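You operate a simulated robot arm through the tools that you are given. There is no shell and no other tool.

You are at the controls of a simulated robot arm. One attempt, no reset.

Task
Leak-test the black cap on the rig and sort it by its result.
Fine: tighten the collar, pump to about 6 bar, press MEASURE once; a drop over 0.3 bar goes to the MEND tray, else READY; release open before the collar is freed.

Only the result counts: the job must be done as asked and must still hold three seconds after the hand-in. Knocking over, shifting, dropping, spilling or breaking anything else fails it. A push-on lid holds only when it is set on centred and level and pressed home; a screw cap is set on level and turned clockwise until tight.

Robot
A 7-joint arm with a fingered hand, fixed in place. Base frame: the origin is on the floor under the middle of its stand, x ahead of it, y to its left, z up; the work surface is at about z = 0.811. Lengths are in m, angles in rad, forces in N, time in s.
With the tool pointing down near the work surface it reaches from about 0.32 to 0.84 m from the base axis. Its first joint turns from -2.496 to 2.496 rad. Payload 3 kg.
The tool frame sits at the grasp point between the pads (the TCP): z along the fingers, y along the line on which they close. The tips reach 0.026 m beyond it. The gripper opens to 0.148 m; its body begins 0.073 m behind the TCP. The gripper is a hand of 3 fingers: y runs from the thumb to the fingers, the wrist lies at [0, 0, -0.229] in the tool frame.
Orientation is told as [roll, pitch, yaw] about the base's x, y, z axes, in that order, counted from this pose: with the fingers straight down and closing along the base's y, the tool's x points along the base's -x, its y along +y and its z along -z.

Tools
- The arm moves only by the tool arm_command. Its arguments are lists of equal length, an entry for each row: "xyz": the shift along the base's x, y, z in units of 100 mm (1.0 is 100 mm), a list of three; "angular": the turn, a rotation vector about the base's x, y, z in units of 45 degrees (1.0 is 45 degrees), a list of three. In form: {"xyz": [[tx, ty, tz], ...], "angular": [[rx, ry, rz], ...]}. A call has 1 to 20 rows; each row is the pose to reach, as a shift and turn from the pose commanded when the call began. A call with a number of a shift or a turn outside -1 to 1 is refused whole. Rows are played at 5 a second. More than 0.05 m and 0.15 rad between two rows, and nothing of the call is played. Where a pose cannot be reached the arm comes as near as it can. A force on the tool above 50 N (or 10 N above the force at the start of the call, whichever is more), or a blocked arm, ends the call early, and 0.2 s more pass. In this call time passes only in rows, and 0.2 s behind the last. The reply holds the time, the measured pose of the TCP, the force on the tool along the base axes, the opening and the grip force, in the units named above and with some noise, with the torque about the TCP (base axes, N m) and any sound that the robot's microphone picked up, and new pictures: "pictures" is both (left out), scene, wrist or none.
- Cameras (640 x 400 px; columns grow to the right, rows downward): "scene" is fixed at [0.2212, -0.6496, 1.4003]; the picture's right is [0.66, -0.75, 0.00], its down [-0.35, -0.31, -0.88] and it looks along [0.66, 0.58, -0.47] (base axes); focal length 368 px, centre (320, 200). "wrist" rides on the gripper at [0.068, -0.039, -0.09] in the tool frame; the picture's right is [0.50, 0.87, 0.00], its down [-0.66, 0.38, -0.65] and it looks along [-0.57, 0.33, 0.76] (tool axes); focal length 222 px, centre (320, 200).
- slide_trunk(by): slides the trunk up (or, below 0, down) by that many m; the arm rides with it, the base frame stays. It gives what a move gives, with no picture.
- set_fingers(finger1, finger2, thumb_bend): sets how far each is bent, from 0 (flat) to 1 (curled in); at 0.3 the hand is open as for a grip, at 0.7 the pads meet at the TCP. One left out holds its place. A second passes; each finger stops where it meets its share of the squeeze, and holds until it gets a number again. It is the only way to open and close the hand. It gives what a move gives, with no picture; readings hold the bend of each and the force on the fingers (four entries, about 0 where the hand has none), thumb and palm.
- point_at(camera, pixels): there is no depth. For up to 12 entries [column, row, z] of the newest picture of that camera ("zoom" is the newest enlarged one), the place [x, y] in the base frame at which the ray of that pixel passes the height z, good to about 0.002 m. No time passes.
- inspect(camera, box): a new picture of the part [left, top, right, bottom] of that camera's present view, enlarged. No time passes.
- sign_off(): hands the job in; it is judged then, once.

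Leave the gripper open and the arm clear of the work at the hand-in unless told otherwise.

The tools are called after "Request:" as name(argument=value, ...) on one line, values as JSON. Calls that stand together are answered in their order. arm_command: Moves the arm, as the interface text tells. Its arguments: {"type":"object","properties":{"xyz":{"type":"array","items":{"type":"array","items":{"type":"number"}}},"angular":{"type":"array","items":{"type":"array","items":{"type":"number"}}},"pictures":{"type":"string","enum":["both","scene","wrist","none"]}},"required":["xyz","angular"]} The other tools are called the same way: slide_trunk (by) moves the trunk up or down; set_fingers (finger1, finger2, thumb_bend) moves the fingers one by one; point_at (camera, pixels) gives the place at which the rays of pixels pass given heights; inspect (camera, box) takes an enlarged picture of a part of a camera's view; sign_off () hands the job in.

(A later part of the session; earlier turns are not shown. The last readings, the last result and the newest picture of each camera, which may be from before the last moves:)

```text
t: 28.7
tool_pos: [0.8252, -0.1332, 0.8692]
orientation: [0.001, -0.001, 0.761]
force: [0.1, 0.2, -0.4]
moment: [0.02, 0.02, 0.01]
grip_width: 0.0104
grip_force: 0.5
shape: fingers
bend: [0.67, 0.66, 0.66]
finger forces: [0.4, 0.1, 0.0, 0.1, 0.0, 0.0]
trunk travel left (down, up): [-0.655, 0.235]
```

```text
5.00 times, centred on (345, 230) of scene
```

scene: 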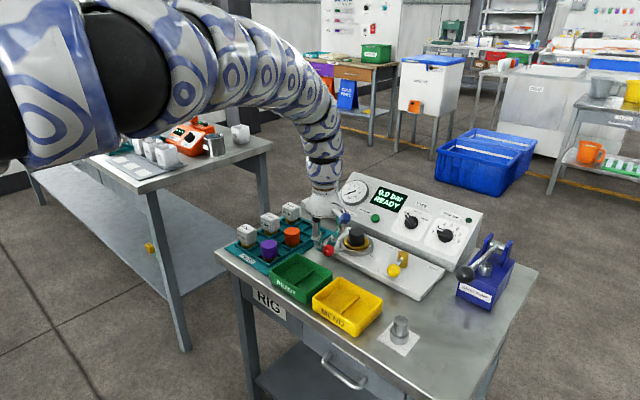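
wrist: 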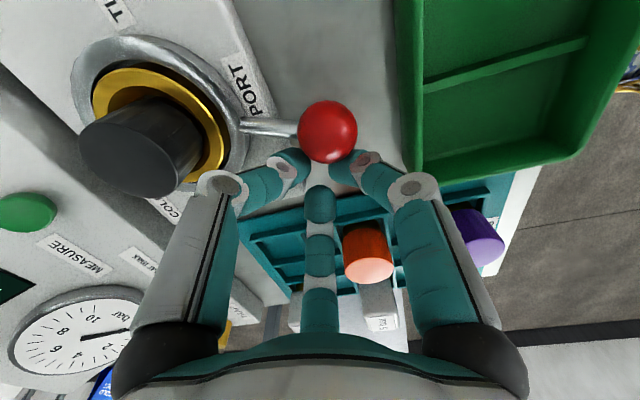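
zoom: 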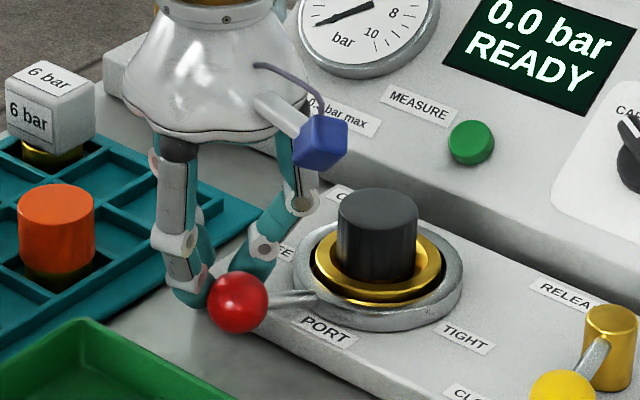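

The lever swings easily with the ball in the groove. Continuing along the arc toward TIGHT.

Request:
arm_command(xyz=[[-0.055, -0.117, 0], [-0.094, -0.24, 0], [-0.114, -0.368, 0], [-0.117, -0.497, 0]], angular=[[0, 0, 0.17], [0, 0, 0.34], [0, 0, 0.51], [0, 0, 0.68]], pictures="both")

Request:
inspect(camera="wrist", box=[220, 40, 420, 220])

Request:
inspect(camera="scene", box=[290, 190, 400, 270])

```text
t: 29.7
tool_pos: [0.814, -0.1823, 0.8682]
orientation: [-0.001, 0.003, 1.293]
force: [-0.3, 0.7, 0.6]
moment: [0.0, 0.02, 0.0]
grip_width: 0.0114
grip_force: 1.2
shape: fingers
bend: [0.66, 0.66, 0.66]
finger forces: [1.2, 0.1, 0.0, 0.1, 0.0, 0.0]
trunk travel left (down, up): [-0.655, 0.235]
```

scene: 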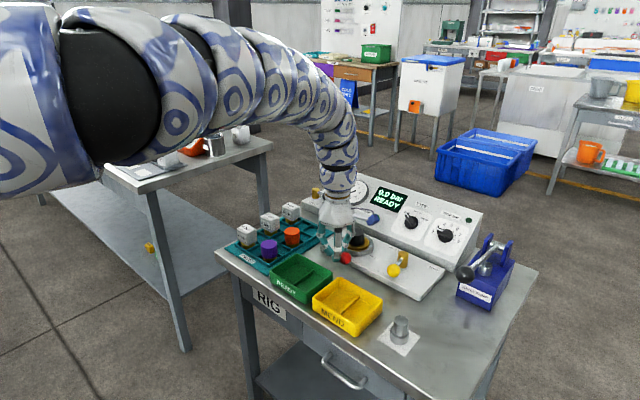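
wrist: 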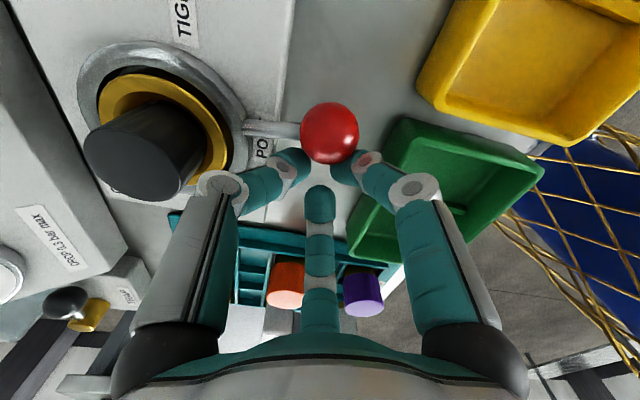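

```text
2.22 times, centred on (320, 130) of wrist
```

zoom: 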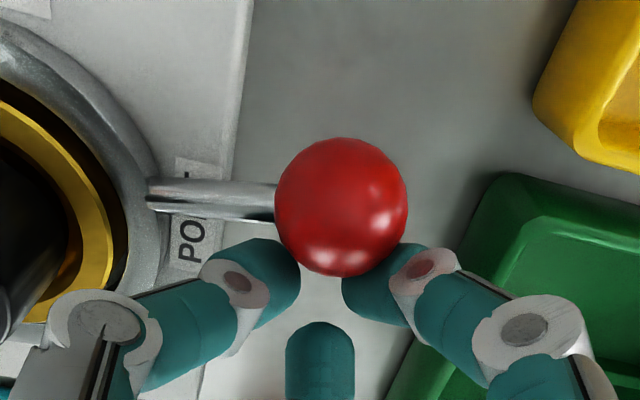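

```text
5.00 times, centred on (345, 230) of scene
```

zoom: 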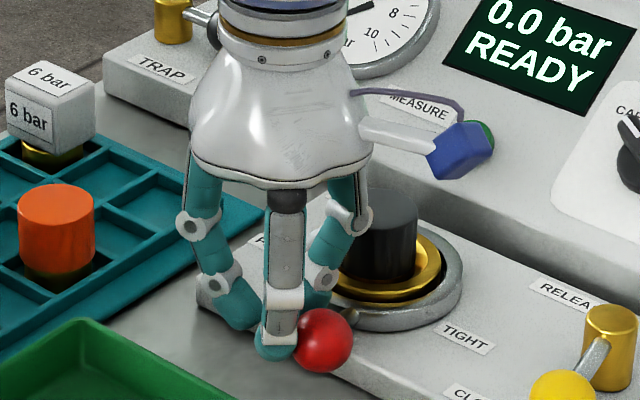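

The ball is near 205° and still moving freely. I will push on in smaller steps and watch for the stop.

Request:
arm_command(xyz=[[0.006, -0.065, 0], [0.015, -0.129, 0], [0.03, -0.19, 0], [0.049, -0.254, 0]], angular=[[0, 0, 0.09], [0, 0, 0.17], [0, 0, 0.25], [0, 0, 0.34]], pictures="both")

Request:
inspect(camera="wrist", box=[220, 40, 420, 220])

Request:
inspect(camera="scene", box=[310, 200, 420, 280])

```text
t: 30.7
tool_pos: [0.8178, -0.2091, 0.868]
orientation: [0.0, 0.001, 1.561]
force: [-1.0, 1.3, 0.0]
moment: [0.02, -0.02, 0.01]
grip_width: 0.0113
grip_force: 0.0
shape: fingers
bend: [0.66, 0.66, 0.66]
finger forces: [0.9, 0.1, 0.0, 0.0, 0.0, 0.1]
trunk travel left (down, up): [-0.655, 0.235]
```

scene: 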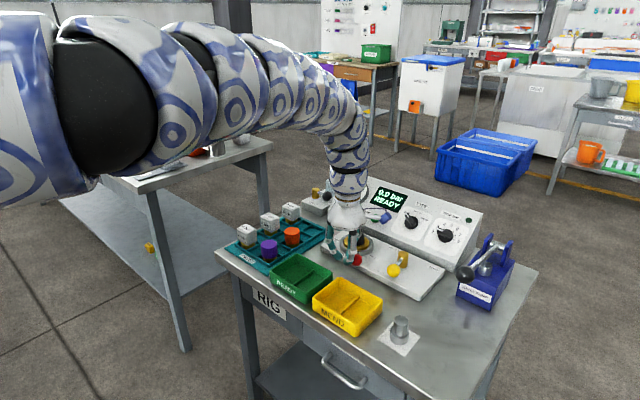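
wrist: 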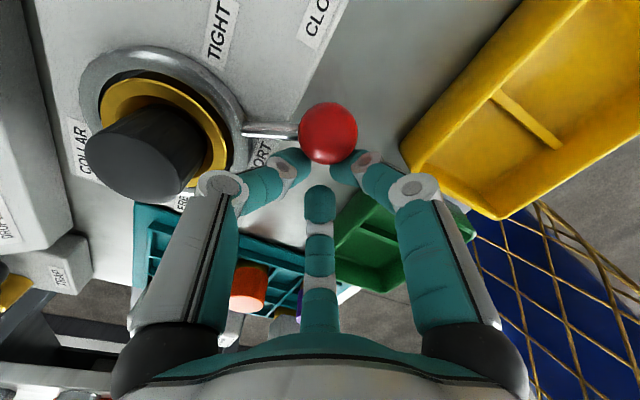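

```text
2.22 times, centred on (320, 130) of wrist
```

zoom: 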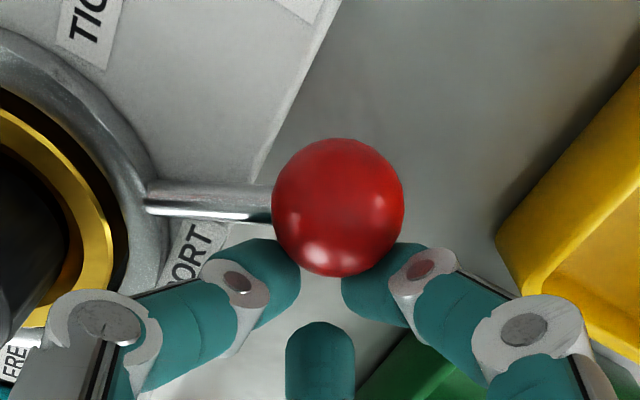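

```text
5.00 times, centred on (365, 240) of scene
```

zoom: 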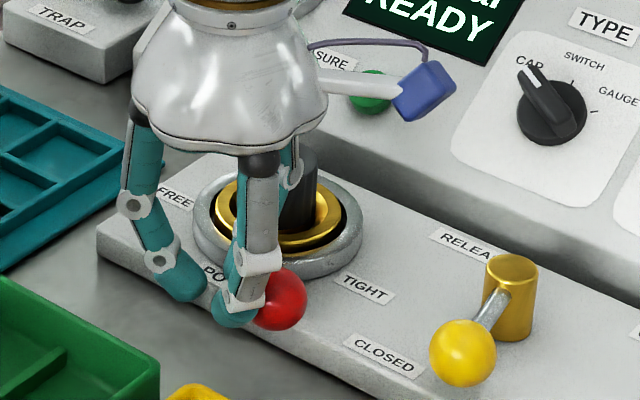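

No stop yet; the ball is at about 222°. Continuing in small steps.

Request:
arm_command(xyz=[[0.024, -0.06, 0], [0.05, -0.119, 0], [0.082, -0.176, 0], [0.116, -0.23, 0]], angular=[[0, 0, 0.09], [0, 0, 0.17], [0, 0, 0.25], [0, 0, 0.34]], pictures="both")

Request:
inspect(camera="wrist", box=[220, 40, 420, 220])

Request:
inspect(camera="scene", box=[310, 200, 420, 280])

```text
t: 31.7
tool_pos: [0.8218, -0.2166, 0.8693]
orientation: [0.001, -0.003, 1.694]
force: [-8.0, 20.8, -2.9]
moment: [0.44, 0.15, 0.02]
grip_width: 0.0132
grip_force: 9.1
shape: fingers
bend: [0.68, 0.66, 0.66]
finger forces: [7.4, 0.0, 0.0, 0.0, 11.0, 0.0]
out of reach, approached as far as the arm can: row 3, 4
trunk travel left (down, up): [-0.655, 0.235]
```

scene: 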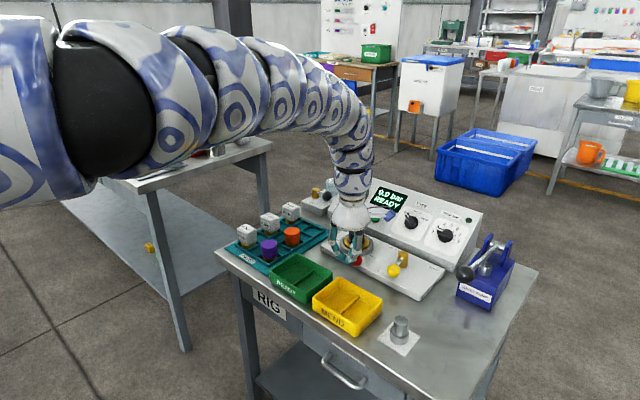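
wrist: 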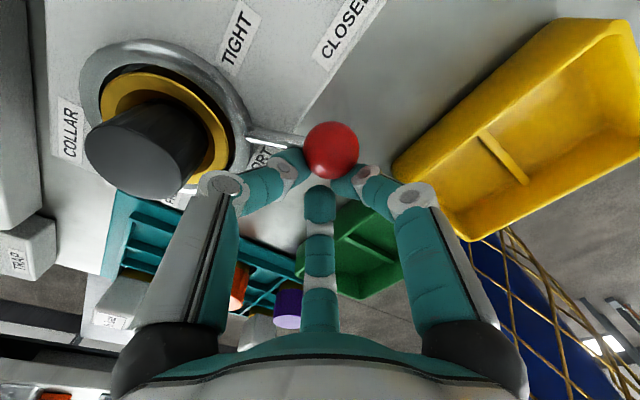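

```text
2.22 times, centred on (320, 130) of wrist
```

zoom: 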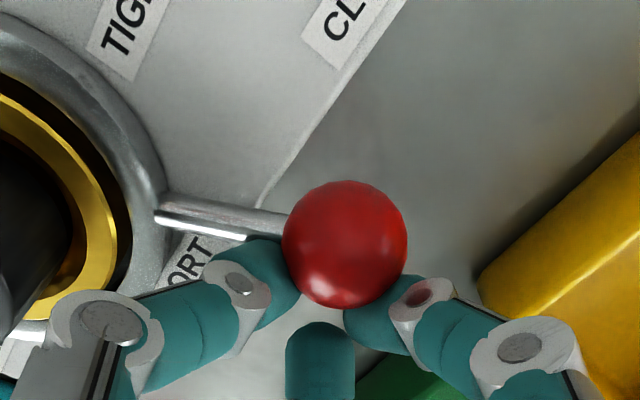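

```text
5.00 times, centred on (365, 240) of scene
```

zoom: 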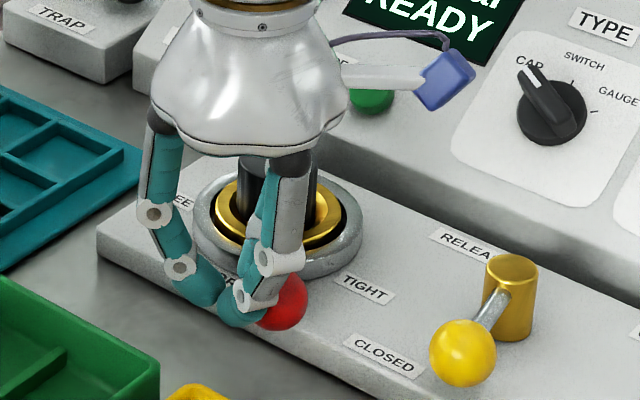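

A firm 22 N reaction, with the lever no longer moving, suggests it is at the TIGHT stop. I will back off, rise and look.

Request:
arm_command(xyz=[[-0.05, 0.15, 0], [-0.05, 0.2, 0.3], [0, 0.2, 0.7], [0, 0.2, 0.9]], angular=[[0, 0, -0.1], [0, 0, -0.25], [0, 0, -0.42], [0, 0, -0.6]], pictures="both")

Request:
inspect(camera="scene", box=[300, 190, 430, 280])

Request:
inspect(camera="wrist", box=[160, 0, 420, 180])

```text
t: 32.7
tool_pos: [0.8209, -0.2012, 0.962]
orientation: [0.0, 0.0, 1.22]
force: [-0.6, 0.4, 0.6]
moment: [0.02, -0.01, -0.02]
grip_width: 0.0108
grip_force: 0.1
shape: fingers
bend: [0.66, 0.66, 0.66]
finger forces: [0.1, 0.0, 0.0, 0.1, 0.0, 0.0]
trunk travel left (down, up): [-0.655, 0.235]
```

scene: 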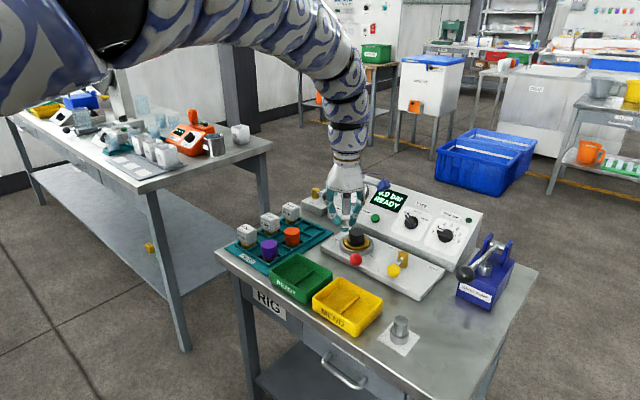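
wrist: 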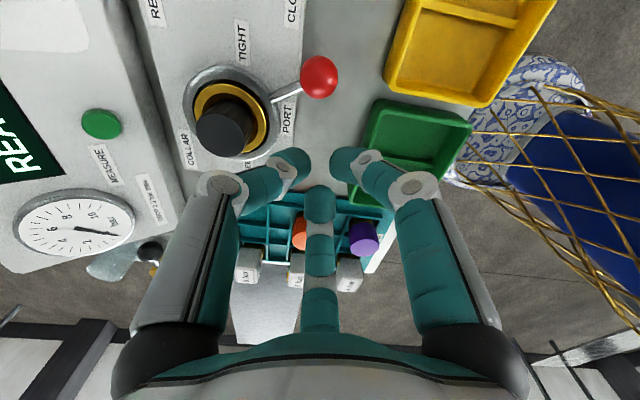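

```text
4.44 times, centred on (365, 235) of scene
```

zoom: 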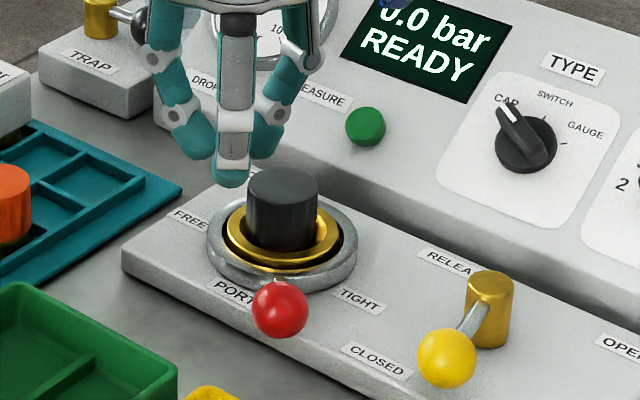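

```text
2.22 times, centred on (290, 90) of wrist
```

zoom: 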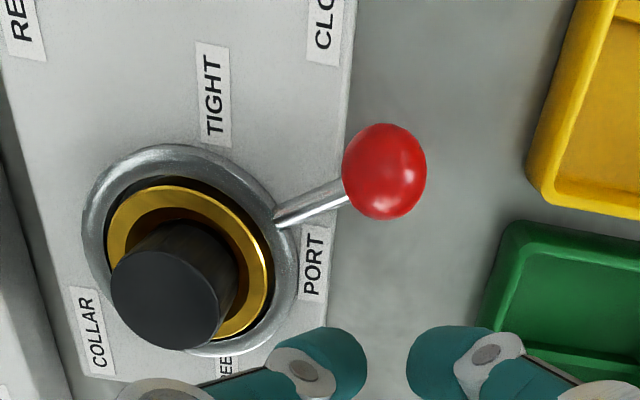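

The lever now points toward the robot's right, just past PORT, on the TIGHT side. I will check its angle and locate the release and pump parts.

Request:
point_at(camera="wrist", pixels=[[319.3, 77.4, 0.8515], [224, 130, 0.871], [101, 124, 0.87]])

Request:
point_at(camera="scene", pixels=[[356, 259.5, 0.8515], [393.3, 270.5, 0.8515], [403.5, 250.5, 0.86], [403.5, 250.5, 0.88], [464, 272, 0.88], [464, 272, 0.9], [464, 272, 0.92]])

Request:
inspect(camera="scene", box=[430, 220, 530, 310])

```text
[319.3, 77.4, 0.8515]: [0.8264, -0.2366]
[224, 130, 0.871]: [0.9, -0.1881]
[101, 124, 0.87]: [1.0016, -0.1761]
```

```text
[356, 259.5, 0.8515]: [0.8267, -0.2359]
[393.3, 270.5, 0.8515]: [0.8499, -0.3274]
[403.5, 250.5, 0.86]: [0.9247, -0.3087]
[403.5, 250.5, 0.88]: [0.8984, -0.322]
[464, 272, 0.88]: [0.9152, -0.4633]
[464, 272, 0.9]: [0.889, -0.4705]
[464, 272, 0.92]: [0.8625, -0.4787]
```

```text
4.44 times, centred on (480, 265) of scene
```

zoom: 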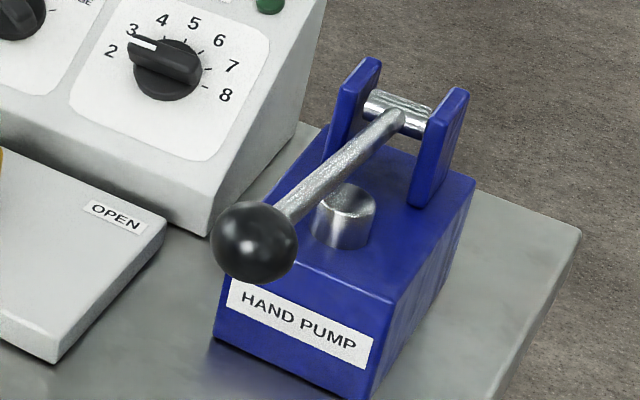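

The ball is now at (0.8265, -0.236), the mirror image of its start, so the collar is at TIGHT. Next is the pump. I will raise the hand and turn it so the wrist camera sees the pump handle.

Request:
arm_command(xyz=[[0, -0.2, 0.2], [0, -0.4, 0.4], [0, -0.6, 0.5], [0, -0.8, 0.6], [0, -1.0, 0.7]], angular=[[0, 0, -0.18], [0, 0, -0.36], [0, 0, -0.54], [0, 0, -0.72], [0, 0, -0.9]], pictures="none")

Request:
arm_command(xyz=[[0, -0.2, 0], [0, -0.4, 0], [0, -0.6, 0], [0, -0.8, 0], [0, -0.8, 0]], angular=[[0, 0, -0.18], [0, 0, -0.36], [0, 0, -0.54], [0, 0, -0.72], [0, 0, -0.9]], pictures="both")

```text
t: 33.9
tool_pos: [0.8285, -0.3022, 1.0263]
orientation: [0.0, 0.003, 0.512]
force: [-0.6, 0.0, 0.3]
moment: [0.0, -0.04, 0.01]
grip_width: 0.0111
grip_force: 0.1
shape: fingers
bend: [0.66, 0.66, 0.66]
finger forces: [0.0, 0.0, 0.1, 0.0, 0.0, 0.0]
out of reach, approached as far as the arm can: row 2, 3, 4, 5
trunk travel left (down, up): [-0.655, 0.235]
```

```text
t: 35.1
tool_pos: [0.8297, -0.3835, 1.0268]
orientation: [-0.002, 0.0, -0.197]
force: [0.9, 0.9, -0.1]
moment: [-0.02, -0.01, 0.01]
grip_width: 0.0109
grip_force: 0.1
shape: fingers
bend: [0.66, 0.66, 0.66]
finger forces: [0.1, 0.1, 0.1, 0.0, 0.0, 0.0]
trunk travel left (down, up): [-0.655, 0.235]
```

scene: 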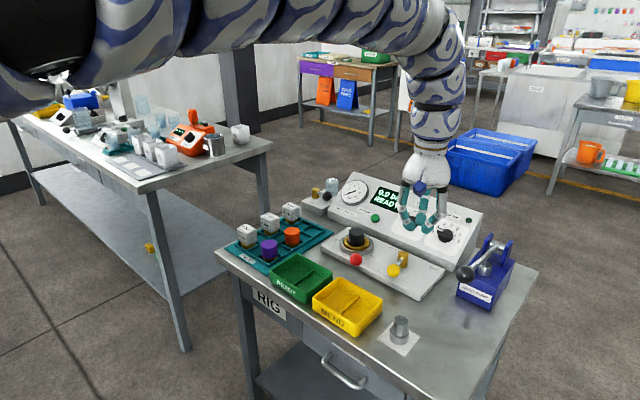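
wrist: 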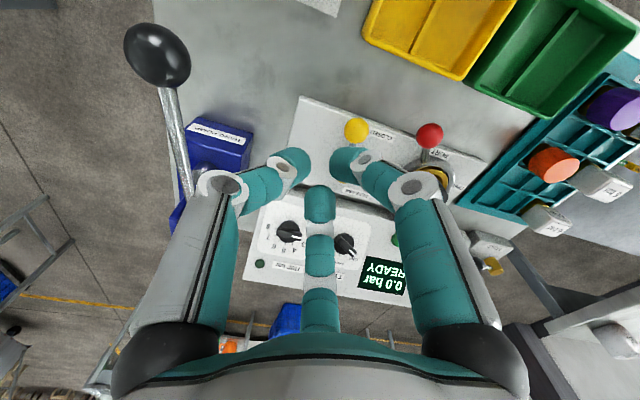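

The pump's black ball shows at wrist pixel (157, 55). I will triangulate it with the scene pixel (464, 272) and also take points along the handle.

Request:
point_at(camera="wrist", pixels=[[157, 55, 0.88], [157, 55, 0.92], [157, 55, 0.96], [157, 55, 1.0], [186, 196, 0.92], [186, 196, 0.96], [218, 150, 0.87], [357, 130, 0.8515]])

Request:
point_at(camera="scene", pixels=[[464.8, 274.5, 0.88], [464.8, 274.5, 0.92], [464.8, 274.5, 0.96], [464.8, 274.5, 1.0], [498, 246, 0.92], [498, 246, 0.96], [486, 269, 0.87]])

Request:
inspect(camera="wrist", box=[90, 0, 290, 220])

Request:
inspect(camera="scene", box=[430, 220, 530, 310])

```text
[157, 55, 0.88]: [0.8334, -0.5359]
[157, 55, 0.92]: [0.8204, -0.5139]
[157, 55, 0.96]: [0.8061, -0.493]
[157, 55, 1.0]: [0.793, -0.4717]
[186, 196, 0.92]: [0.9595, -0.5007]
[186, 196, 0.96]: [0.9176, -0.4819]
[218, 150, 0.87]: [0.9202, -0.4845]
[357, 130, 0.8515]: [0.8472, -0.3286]
```

```text
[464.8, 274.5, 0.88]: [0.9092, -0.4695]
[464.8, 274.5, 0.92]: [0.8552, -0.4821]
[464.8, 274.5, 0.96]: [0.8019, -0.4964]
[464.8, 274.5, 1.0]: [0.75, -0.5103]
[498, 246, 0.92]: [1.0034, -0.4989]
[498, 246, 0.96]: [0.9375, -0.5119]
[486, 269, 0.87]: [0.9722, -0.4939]
```

```text
1.82 times, centred on (190, 110) of wrist
```

zoom: 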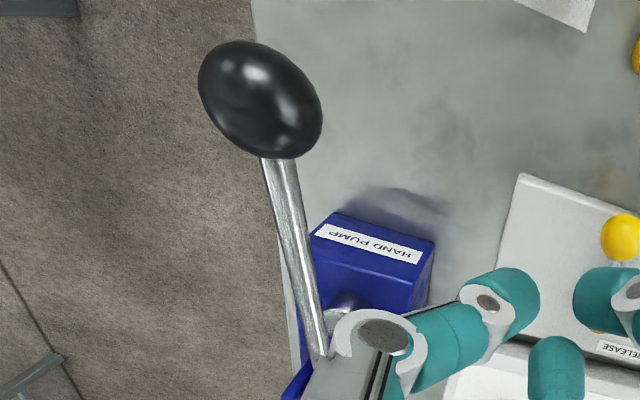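

```text
4.44 times, centred on (480, 265) of scene
```

zoom: 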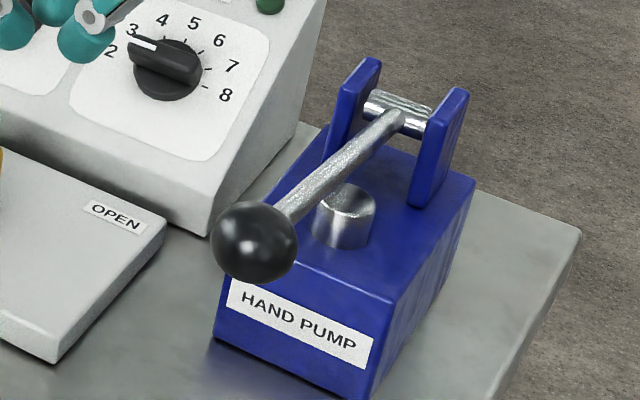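

The pump ball is at (0.807, -0.495, 0.957) with a radius of about 18 mm, and the handle pivots near (1.0, -0.497, 0.92). I will bring the closed fingers above the ball and check that they reach it.

Request:
arm_command(xyz=[[-0.05, -0.1, 0.2], [-0.1, -0.4, 0.25], [-0.17, -0.7, 0.25], [-0.22, -1.0, 0.25]], angular=[[0, 0, 0], [0, 0, 0], [0, 0, 0], [0, 0, 0]], pictures="both")

Request:
inspect(camera="scene", box=[400, 150, 540, 310])

```text
t: 36.1
tool_pos: [0.8066, -0.4832, 1.0534]
orientation: [0.001, 0.0, -0.193]
force: [-0.3, 0.4, 0.1]
moment: [0.02, -0.02, 0.0]
grip_width: 0.0111
grip_force: 0.1
shape: fingers
bend: [0.66, 0.66, 0.66]
finger forces: [0.1, 0.0, 0.1, 0.0, 0.0, 0.0]
trunk travel left (down, up): [-0.655, 0.235]
```

scene: 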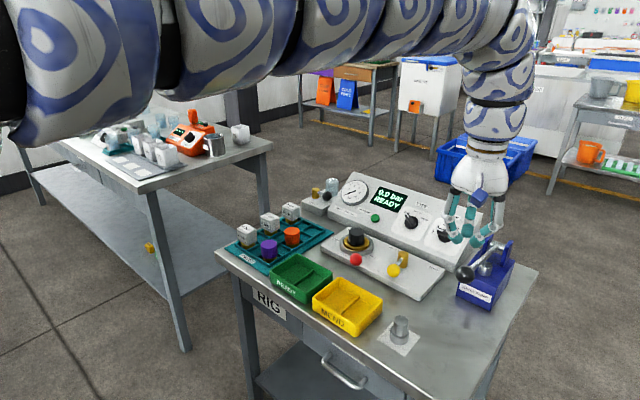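
wrist: 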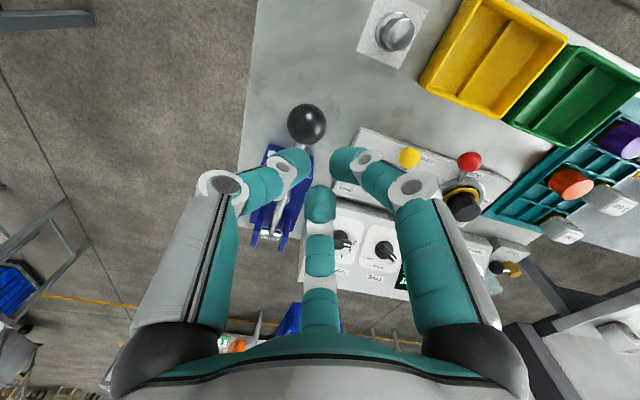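

```text
2.50 times, centred on (470, 230) of scene
```

zoom: 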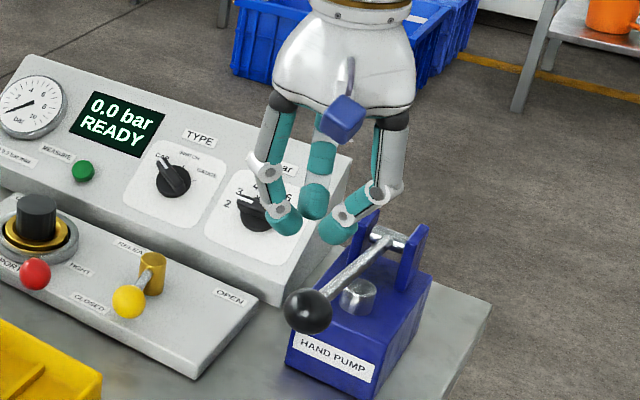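

The hand reaches the spot and the ball is 12 mm further in -y. I will centre over it and come down to just above contact.

Request:
arm_command(xyz=[[0, -0.12, 0], [0, -0.12, -0.3], [0, -0.12, -0.47]], angular=[[0, 0, 0], [0, 0, 0], [0, 0, 0]], pictures="both")

Request:
inspect(camera="wrist", box=[220, 60, 420, 260])

Request:
inspect(camera="scene", box=[400, 150, 540, 310])

```text
t: 36.9
tool_pos: [0.8069, -0.4969, 1.0037]
orientation: [-0.001, 0.003, -0.192]
force: [0.3, 0.5, -0.1]
moment: [0.0, 0.03, 0.0]
grip_width: 0.0108
grip_force: 0.1
shape: fingers
bend: [0.66, 0.66, 0.66]
finger forces: [0.0, 0.1, 0.0, 0.0, 0.0, 0.0]
trunk travel left (down, up): [-0.655, 0.235]
```

scene: 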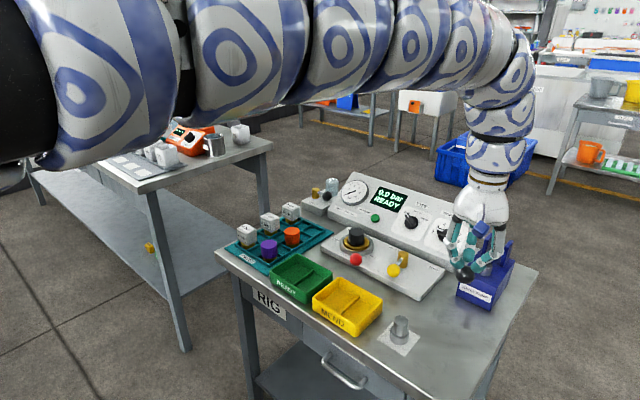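
wrist: 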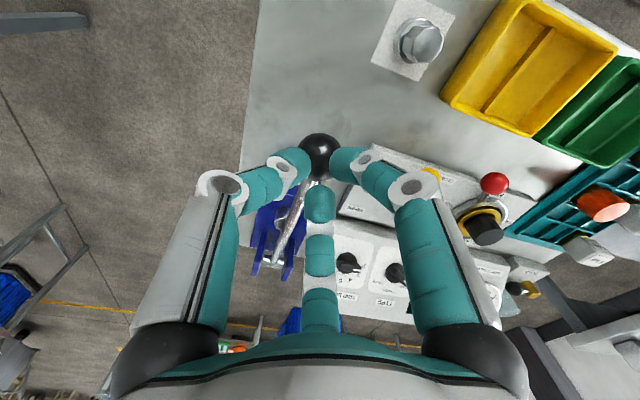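

```text
2.00 times, centred on (320, 160) of wrist
```

zoom: 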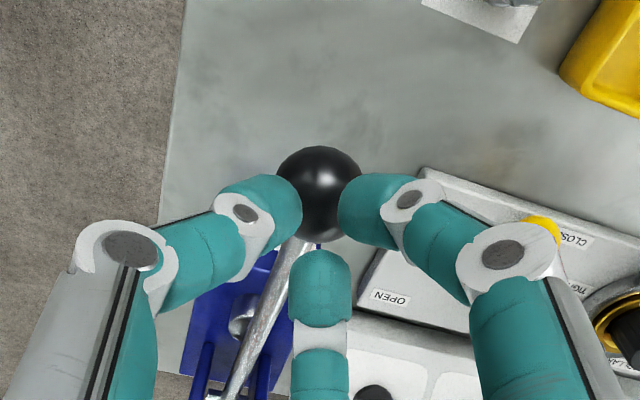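

```text
2.50 times, centred on (470, 230) of scene
```

zoom: 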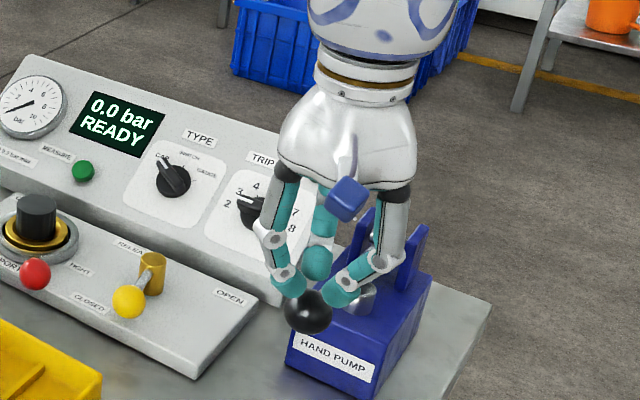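

The fingertips are right over the ball. I will press down 15 mm to feel the resistance and check the display.

Request:
arm_command(xyz=[[0, 0, -0.05], [0, 0, -0.1], [0, 0, -0.15]], angular=[[0, 0, 0], [0, 0, 0], [0, 0, 0]], pictures="scene")

Request:
inspect(camera="scene", box=[330, 170, 510, 310])

```text
t: 37.7
tool_pos: [0.8092, -0.495, 0.9903]
orientation: [-0.002, 0.0, -0.191]
force: [0.0, -0.4, 1.7]
moment: [0.0, -0.05, 0.05]
grip_width: 0.011
grip_force: 1.1
shape: fingers
bend: [0.66, 0.66, 0.66]
finger forces: [0.0, 2.0, 0.0, 0.1, 0.2, 0.0]
trunk travel left (down, up): [-0.655, 0.235]
```

scene: 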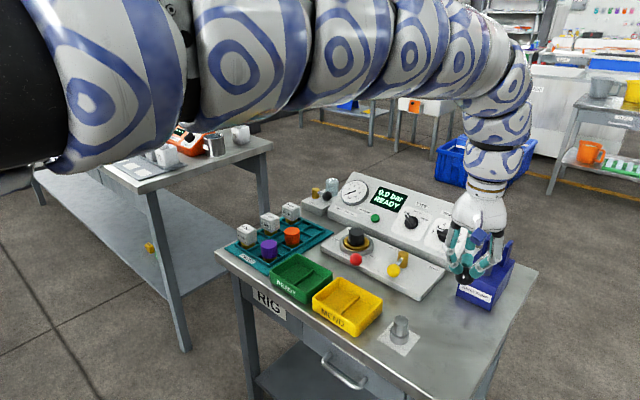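

```text
2.86 times, centred on (420, 240) of scene
```

zoom: 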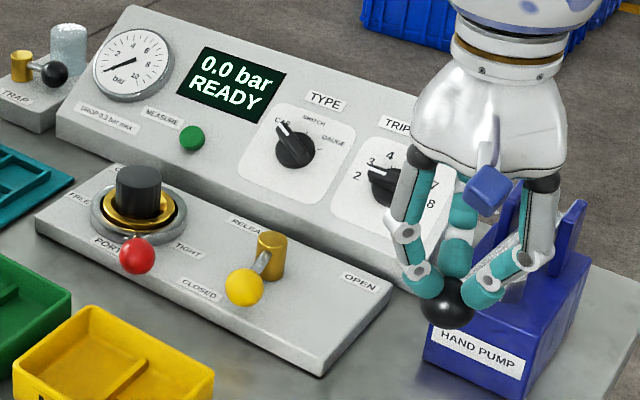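

Contact is light at 1.7 N with the display still at 0.0 bar. Pressing further.

Request:
arm_command(xyz=[[0, 0, -0.1], [0, 0, -0.2], [0, 0, -0.3]], angular=[[0, 0, 0], [0, 0, 0], [0, 0, 0]], pictures="scene")

Request:
inspect(camera="scene", box=[330, 170, 510, 310])

```text
t: 38.5
tool_pos: [0.8064, -0.495, 0.9597]
orientation: [0.0, 0.0, -0.19]
force: [-2.5, -0.5, 3.6]
moment: [-0.05, 0.07, -0.01]
grip_width: 0.0122
grip_force: 2.0
shape: fingers
bend: [0.65, 0.66, 0.66]
finger forces: [1.5, 0.7, 0.0, 0.0, 2.2, 0.1]
trunk travel left (down, up): [-0.655, 0.235]
```

scene: 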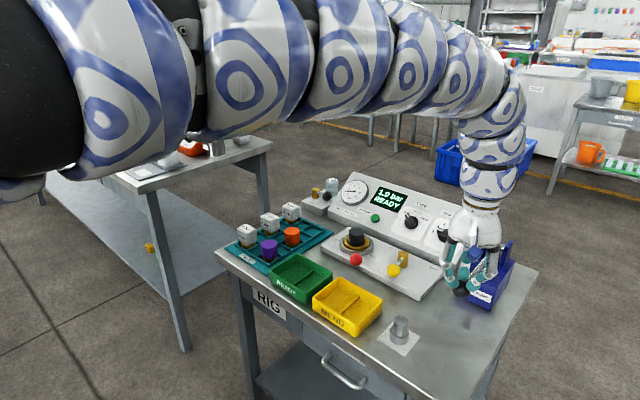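

```text
2.86 times, centred on (420, 240) of scene
```

zoom: 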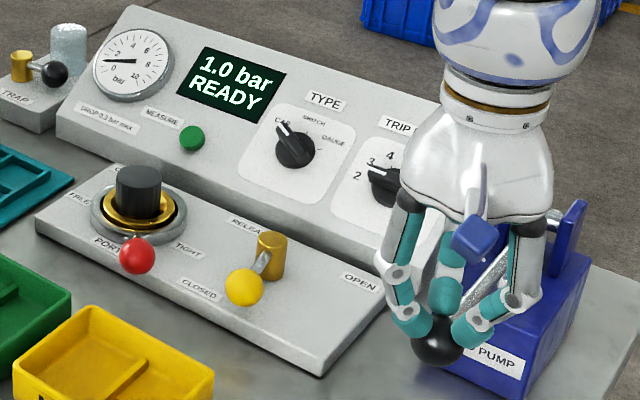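

The display reads 1.0 bar after this stroke. I will raise the hand to see whether the handle comes back up by itself.

Request:
arm_command(xyz=[[0, 0, 0.15], [0, 0, 0.3], [0, 0, 0.45]], angular=[[0, 0, 0], [0, 0, 0], [0, 0, 0]], pictures="both")

Request:
inspect(camera="scene", box=[330, 170, 510, 310])

```text
t: 39.3
tool_pos: [0.8057, -0.4948, 1.0051]
orientation: [0.0, 0.001, -0.193]
force: [-1.0, -0.1, 0.2]
moment: [0.01, 0.01, 0.02]
grip_width: 0.0112
grip_force: 0.0
shape: fingers
bend: [0.66, 0.66, 0.66]
finger forces: [0.0, 0.0, 0.0, 0.1, 0.1, 0.1]
trunk travel left (down, up): [-0.655, 0.235]
```

scene: 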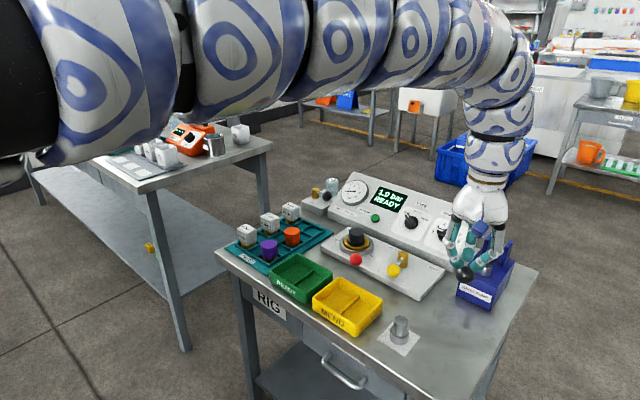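
wrist: 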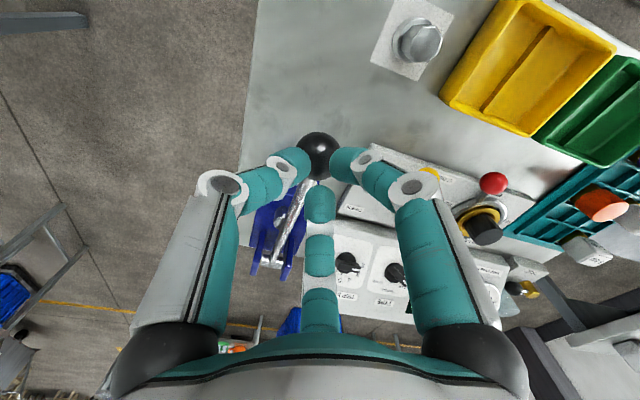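

```text
2.86 times, centred on (420, 240) of scene
```

zoom: 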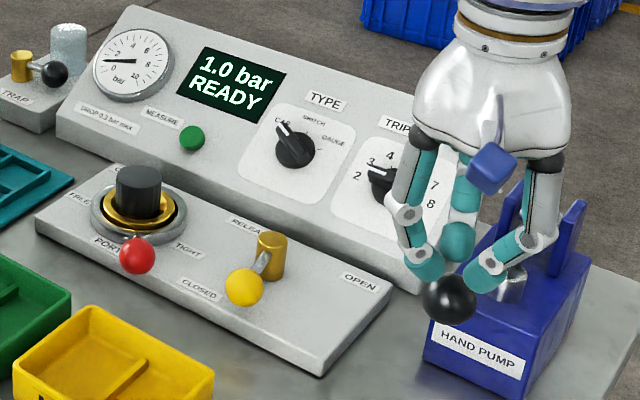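

The handle springs back by itself and the pressure holds at 1.0 bar. I will repeat the same stroke and read the display.

Request:
arm_command(xyz=[[0, 0, -0.15], [0, 0, -0.3], [0, 0, -0.45], [0, 0, -0.3], [0, 0, -0.15], [0, 0, 0]], angular=[[0, 0, 0], [0, 0, 0], [0, 0, 0], [0, 0, 0], [0, 0, 0], [0, 0, 0]], pictures="none")

Request:
inspect(camera="scene", box=[330, 170, 510, 310])

```text
t: 40.7
tool_pos: [0.808, -0.4946, 1.0044]
orientation: [0.0, 0.002, -0.192]
force: [0.3, -0.3, -0.3]
moment: [0.03, 0.02, 0.0]
grip_width: 0.011
grip_force: 0.1
shape: fingers
bend: [0.66, 0.66, 0.66]
finger forces: [0.0, 0.1, 0.0, 0.0, 0.1, 0.0]
trunk travel left (down, up): [-0.655, 0.235]
```

```text
2.86 times, centred on (420, 240) of scene
```

zoom: 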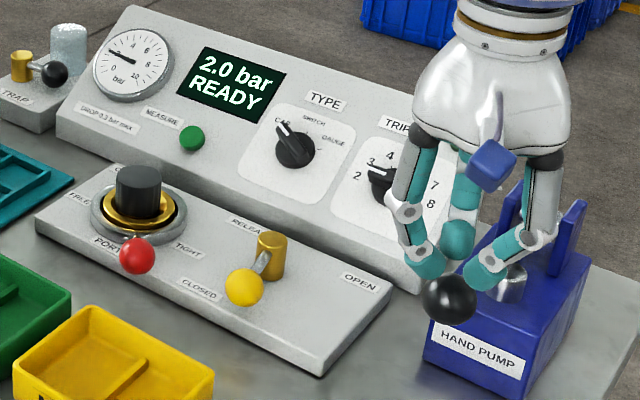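

The display now reads 2.0 bar, so each stroke adds 1 bar. Third stroke.

Request:
arm_command(xyz=[[0, 0, -0.15], [0, 0, -0.3], [0, 0, -0.45], [0, 0, -0.3], [0, 0, -0.15], [0, 0, 0]], angular=[[0, 0, 0], [0, 0, 0], [0, 0, 0], [0, 0, 0], [0, 0, 0], [0, 0, 0]], pictures="none")

Request:
inspect(camera="scene", box=[330, 170, 510, 310])

```text
t: 42.1
tool_pos: [0.8068, -0.4942, 1.0046]
orientation: [0.001, -0.001, -0.191]
force: [0.1, 0.4, 0.0]
moment: [0.02, -0.03, -0.03]
grip_width: 0.011
grip_force: 0.1
shape: fingers
bend: [0.66, 0.66, 0.66]
finger forces: [0.1, 0.0, 0.0, 0.1, 0.0, 0.0]
trunk travel left (down, up): [-0.655, 0.235]
```

```text
2.86 times, centred on (420, 240) of scene
```

zoom: 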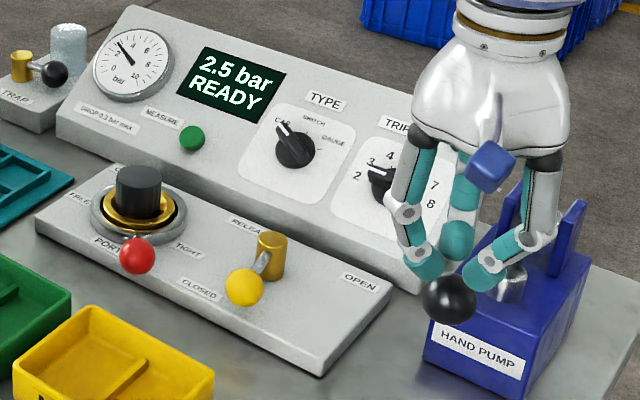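

This time the display shows 2.5 bar. I will wait a moment to see whether the reading is still changing.

Request:
arm_command(xyz=[[0, 0, 0], [0, 0, 0], [0, 0, 0]], angular=[[0, 0, 0], [0, 0, 0], [0, 0, 0]], pictures="scene")

Request:
inspect(camera="scene", box=[330, 170, 510, 310])

```text
t: 42.9
tool_pos: [0.8069, -0.4948, 1.0057]
orientation: [-0.002, 0.0, -0.193]
force: [0.5, 0.9, -0.1]
moment: [0.0, 0.0, -0.03]
grip_width: 0.0112
grip_force: 0.2
shape: fingers
bend: [0.66, 0.66, 0.66]
finger forces: [0.0, 0.1, 0.0, 0.1, 0.0, 0.1]
trunk travel left (down, up): [-0.655, 0.235]
```

scene: 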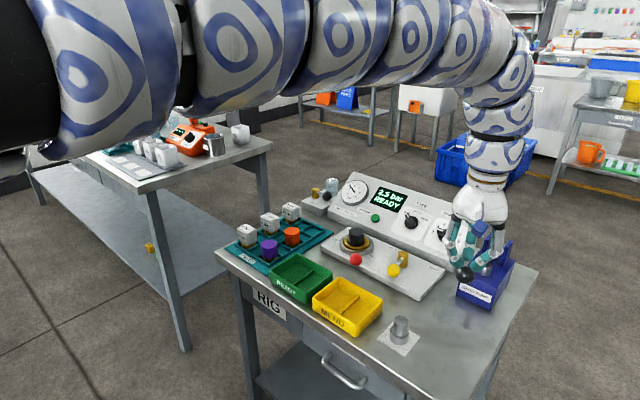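

```text
2.86 times, centred on (420, 240) of scene
```

zoom: 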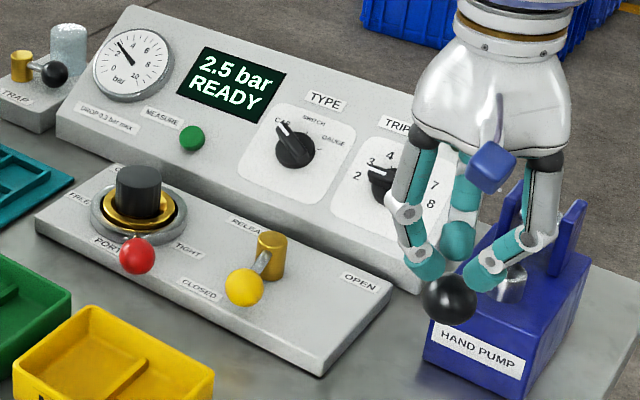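

The reading is steady at 2.5 bar, so that stroke gave only half. I will make the next stroke with a short pause at the bottom and watch the gain.

Request:
arm_command(xyz=[[0, 0, -0.15], [0, 0, -0.3], [0, 0, -0.45], [0, 0, -0.48], [0, 0, -0.3], [0, 0, -0.15], [0, 0, 0], [0, 0, 0]], angular=[[0, 0, 0], [0, 0, 0], [0, 0, 0], [0, 0, 0], [0, 0, 0], [0, 0, 0], [0, 0, 0], [0, 0, 0]], pictures="none")

Request:
inspect(camera="scene", box=[330, 170, 510, 310])

```text
t: 44.7
tool_pos: [0.8065, -0.4939, 1.0031]
orientation: [0.0, -0.001, -0.192]
force: [-1.3, 0.9, -0.7]
moment: [-0.02, 0.0, -0.01]
grip_width: 0.0111
grip_force: 0.1
shape: fingers
bend: [0.66, 0.66, 0.66]
finger forces: [0.1, 0.0, 0.1, 0.0, 0.1, 0.0]
trunk travel left (down, up): [-0.655, 0.235]
```

```text
2.86 times, centred on (420, 240) of scene
```

zoom: 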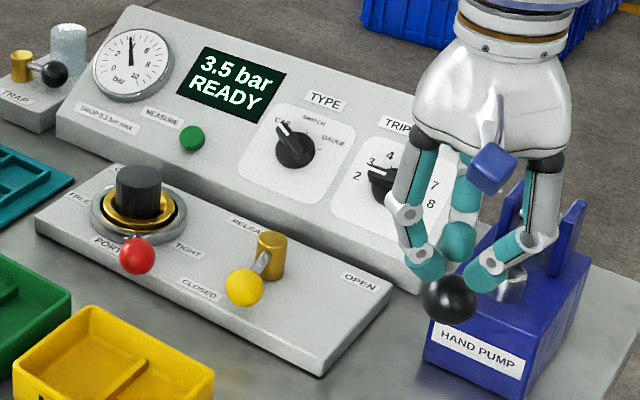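

3.5 bar: the full stroke gave 1.0. I will do another full stroke.

Request:
arm_command(xyz=[[0, 0, -0.15], [0, 0, -0.3], [0, 0, -0.45], [0, 0, -0.48], [0, 0, -0.3], [0, 0, -0.15], [0, 0, 0], [0, 0, 0]], angular=[[0, 0, 0], [0, 0, 0], [0, 0, 0], [0, 0, 0], [0, 0, 0], [0, 0, 0], [0, 0, 0], [0, 0, 0]], pictures="none")

Request:
inspect(camera="scene", box=[330, 170, 510, 310])

```text
t: 46.5
tool_pos: [0.808, -0.4943, 1.0031]
orientation: [0.001, -0.001, -0.193]
force: [-0.6, -0.2, -0.3]
moment: [0.0, 0.01, 0.01]
grip_width: 0.0114
grip_force: 0.1
shape: fingers
bend: [0.66, 0.66, 0.66]
finger forces: [0.0, 0.0, 0.1, 0.1, 0.1, 0.1]
trunk travel left (down, up): [-0.655, 0.235]
```

```text
2.86 times, centred on (420, 240) of scene
```

zoom: 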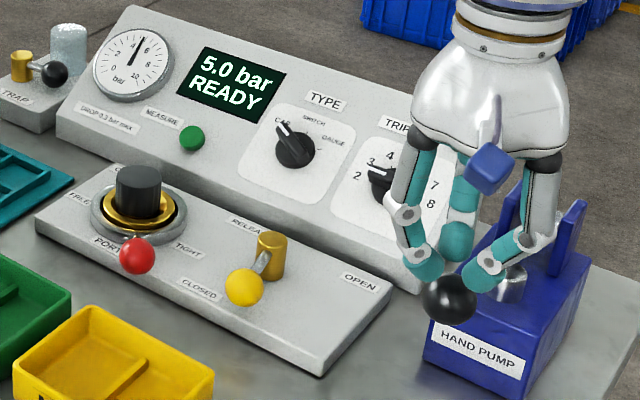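

5.0 bar now. For the last bar I will press down in stages and check the display so that I stop at 6.0.

Request:
arm_command(xyz=[[0, 0, -0.15], [0, 0, -0.3], [0, 0, -0.4]], angular=[[0, 0, 0], [0, 0, 0], [0, 0, 0]], pictures="none")

Request:
inspect(camera="scene", box=[330, 170, 510, 310])

```text
t: 47.3
tool_pos: [0.8072, -0.4942, 0.9659]
orientation: [-0.001, 0.001, -0.195]
force: [-3.4, -0.8, 3.4]
moment: [-0.06, 0.14, 0.03]
grip_width: 0.0121
grip_force: 1.8
shape: fingers
bend: [0.65, 0.66, 0.66]
finger forces: [1.3, 0.3, 0.0, 0.0, 3.0, 0.0]
trunk travel left (down, up): [-0.655, 0.235]
```

```text
2.86 times, centred on (420, 240) of scene
```

zoom: 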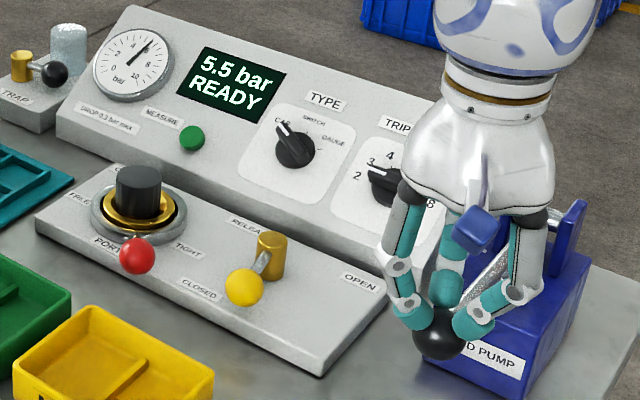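

5.5 bar at this depth. I will press another few millimetres.

Request:
arm_command(xyz=[[0, 0, -0.05]], angular=[[0, 0, 0]], pictures="none")

Request:
inspect(camera="scene", box=[330, 170, 510, 310])

```text
t: 47.7
tool_pos: [0.8063, -0.493, 0.9606]
orientation: [-0.001, 0.001, -0.195]
force: [-4.1, -0.9, 3.7]
moment: [-0.09, 0.13, -0.02]
grip_width: 0.0123
grip_force: 1.8
shape: fingers
bend: [0.65, 0.66, 0.66]
finger forces: [0.9, 0.1, 0.1, 0.1, 3.5, 0.0]
trunk travel left (down, up): [-0.655, 0.235]
```

```text
2.86 times, centred on (420, 240) of scene
```

zoom: 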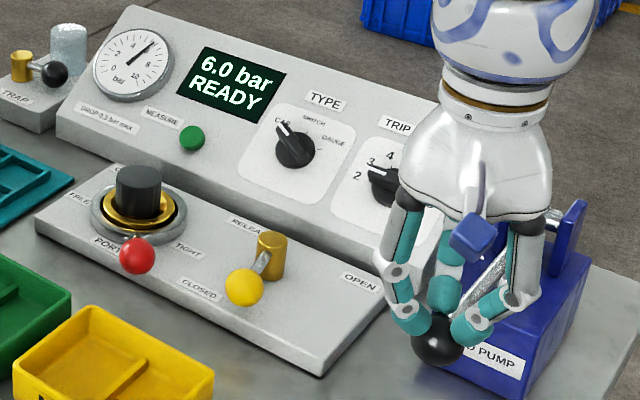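

The display reads 6.0 bar. I will raise the hand straight up off the pump and check that it holds.

Request:
arm_command(xyz=[[0, 0, 0.25], [0, 0, 0.5], [0, 0, 0.75], [0, 0, 0.95]], angular=[[0, 0, 0], [0, 0, 0], [0, 0, 0], [0, 0, 0]], pictures="both")

Request:
inspect(camera="scene", box=[320, 160, 440, 260])

```text
t: 48.7
tool_pos: [0.8088, -0.4954, 1.0564]
orientation: [0.001, 0.002, -0.191]
force: [-0.3, -0.6, 1.3]
moment: [0.05, 0.0, 0.0]
grip_width: 0.0111
grip_force: 0.0
shape: fingers
bend: [0.66, 0.66, 0.66]
finger forces: [0.0, 0.0, 0.0, 0.0, 0.0, 0.0]
trunk travel left (down, up): [-0.655, 0.235]
```

scene: 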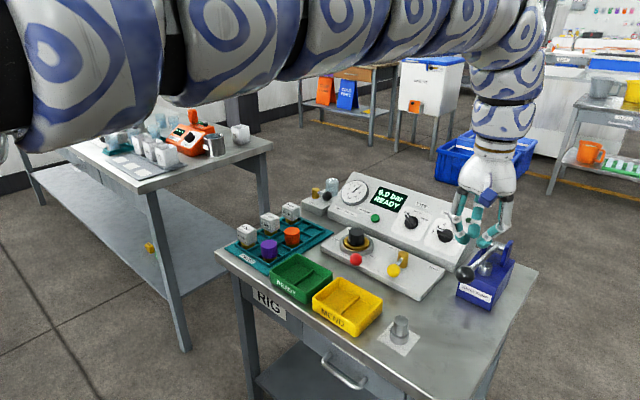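
wrist: 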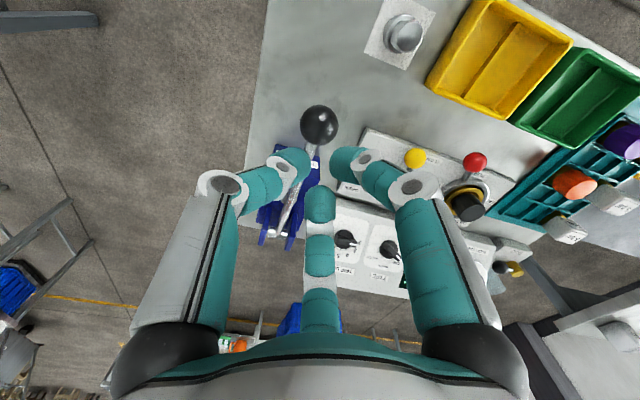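

```text
4.00 times, centred on (380, 210) of scene
```

zoom: 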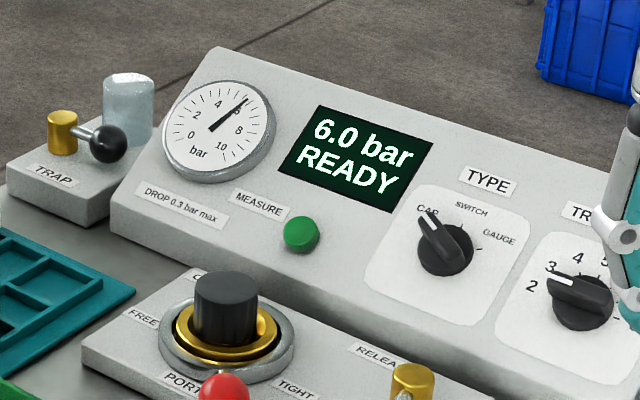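

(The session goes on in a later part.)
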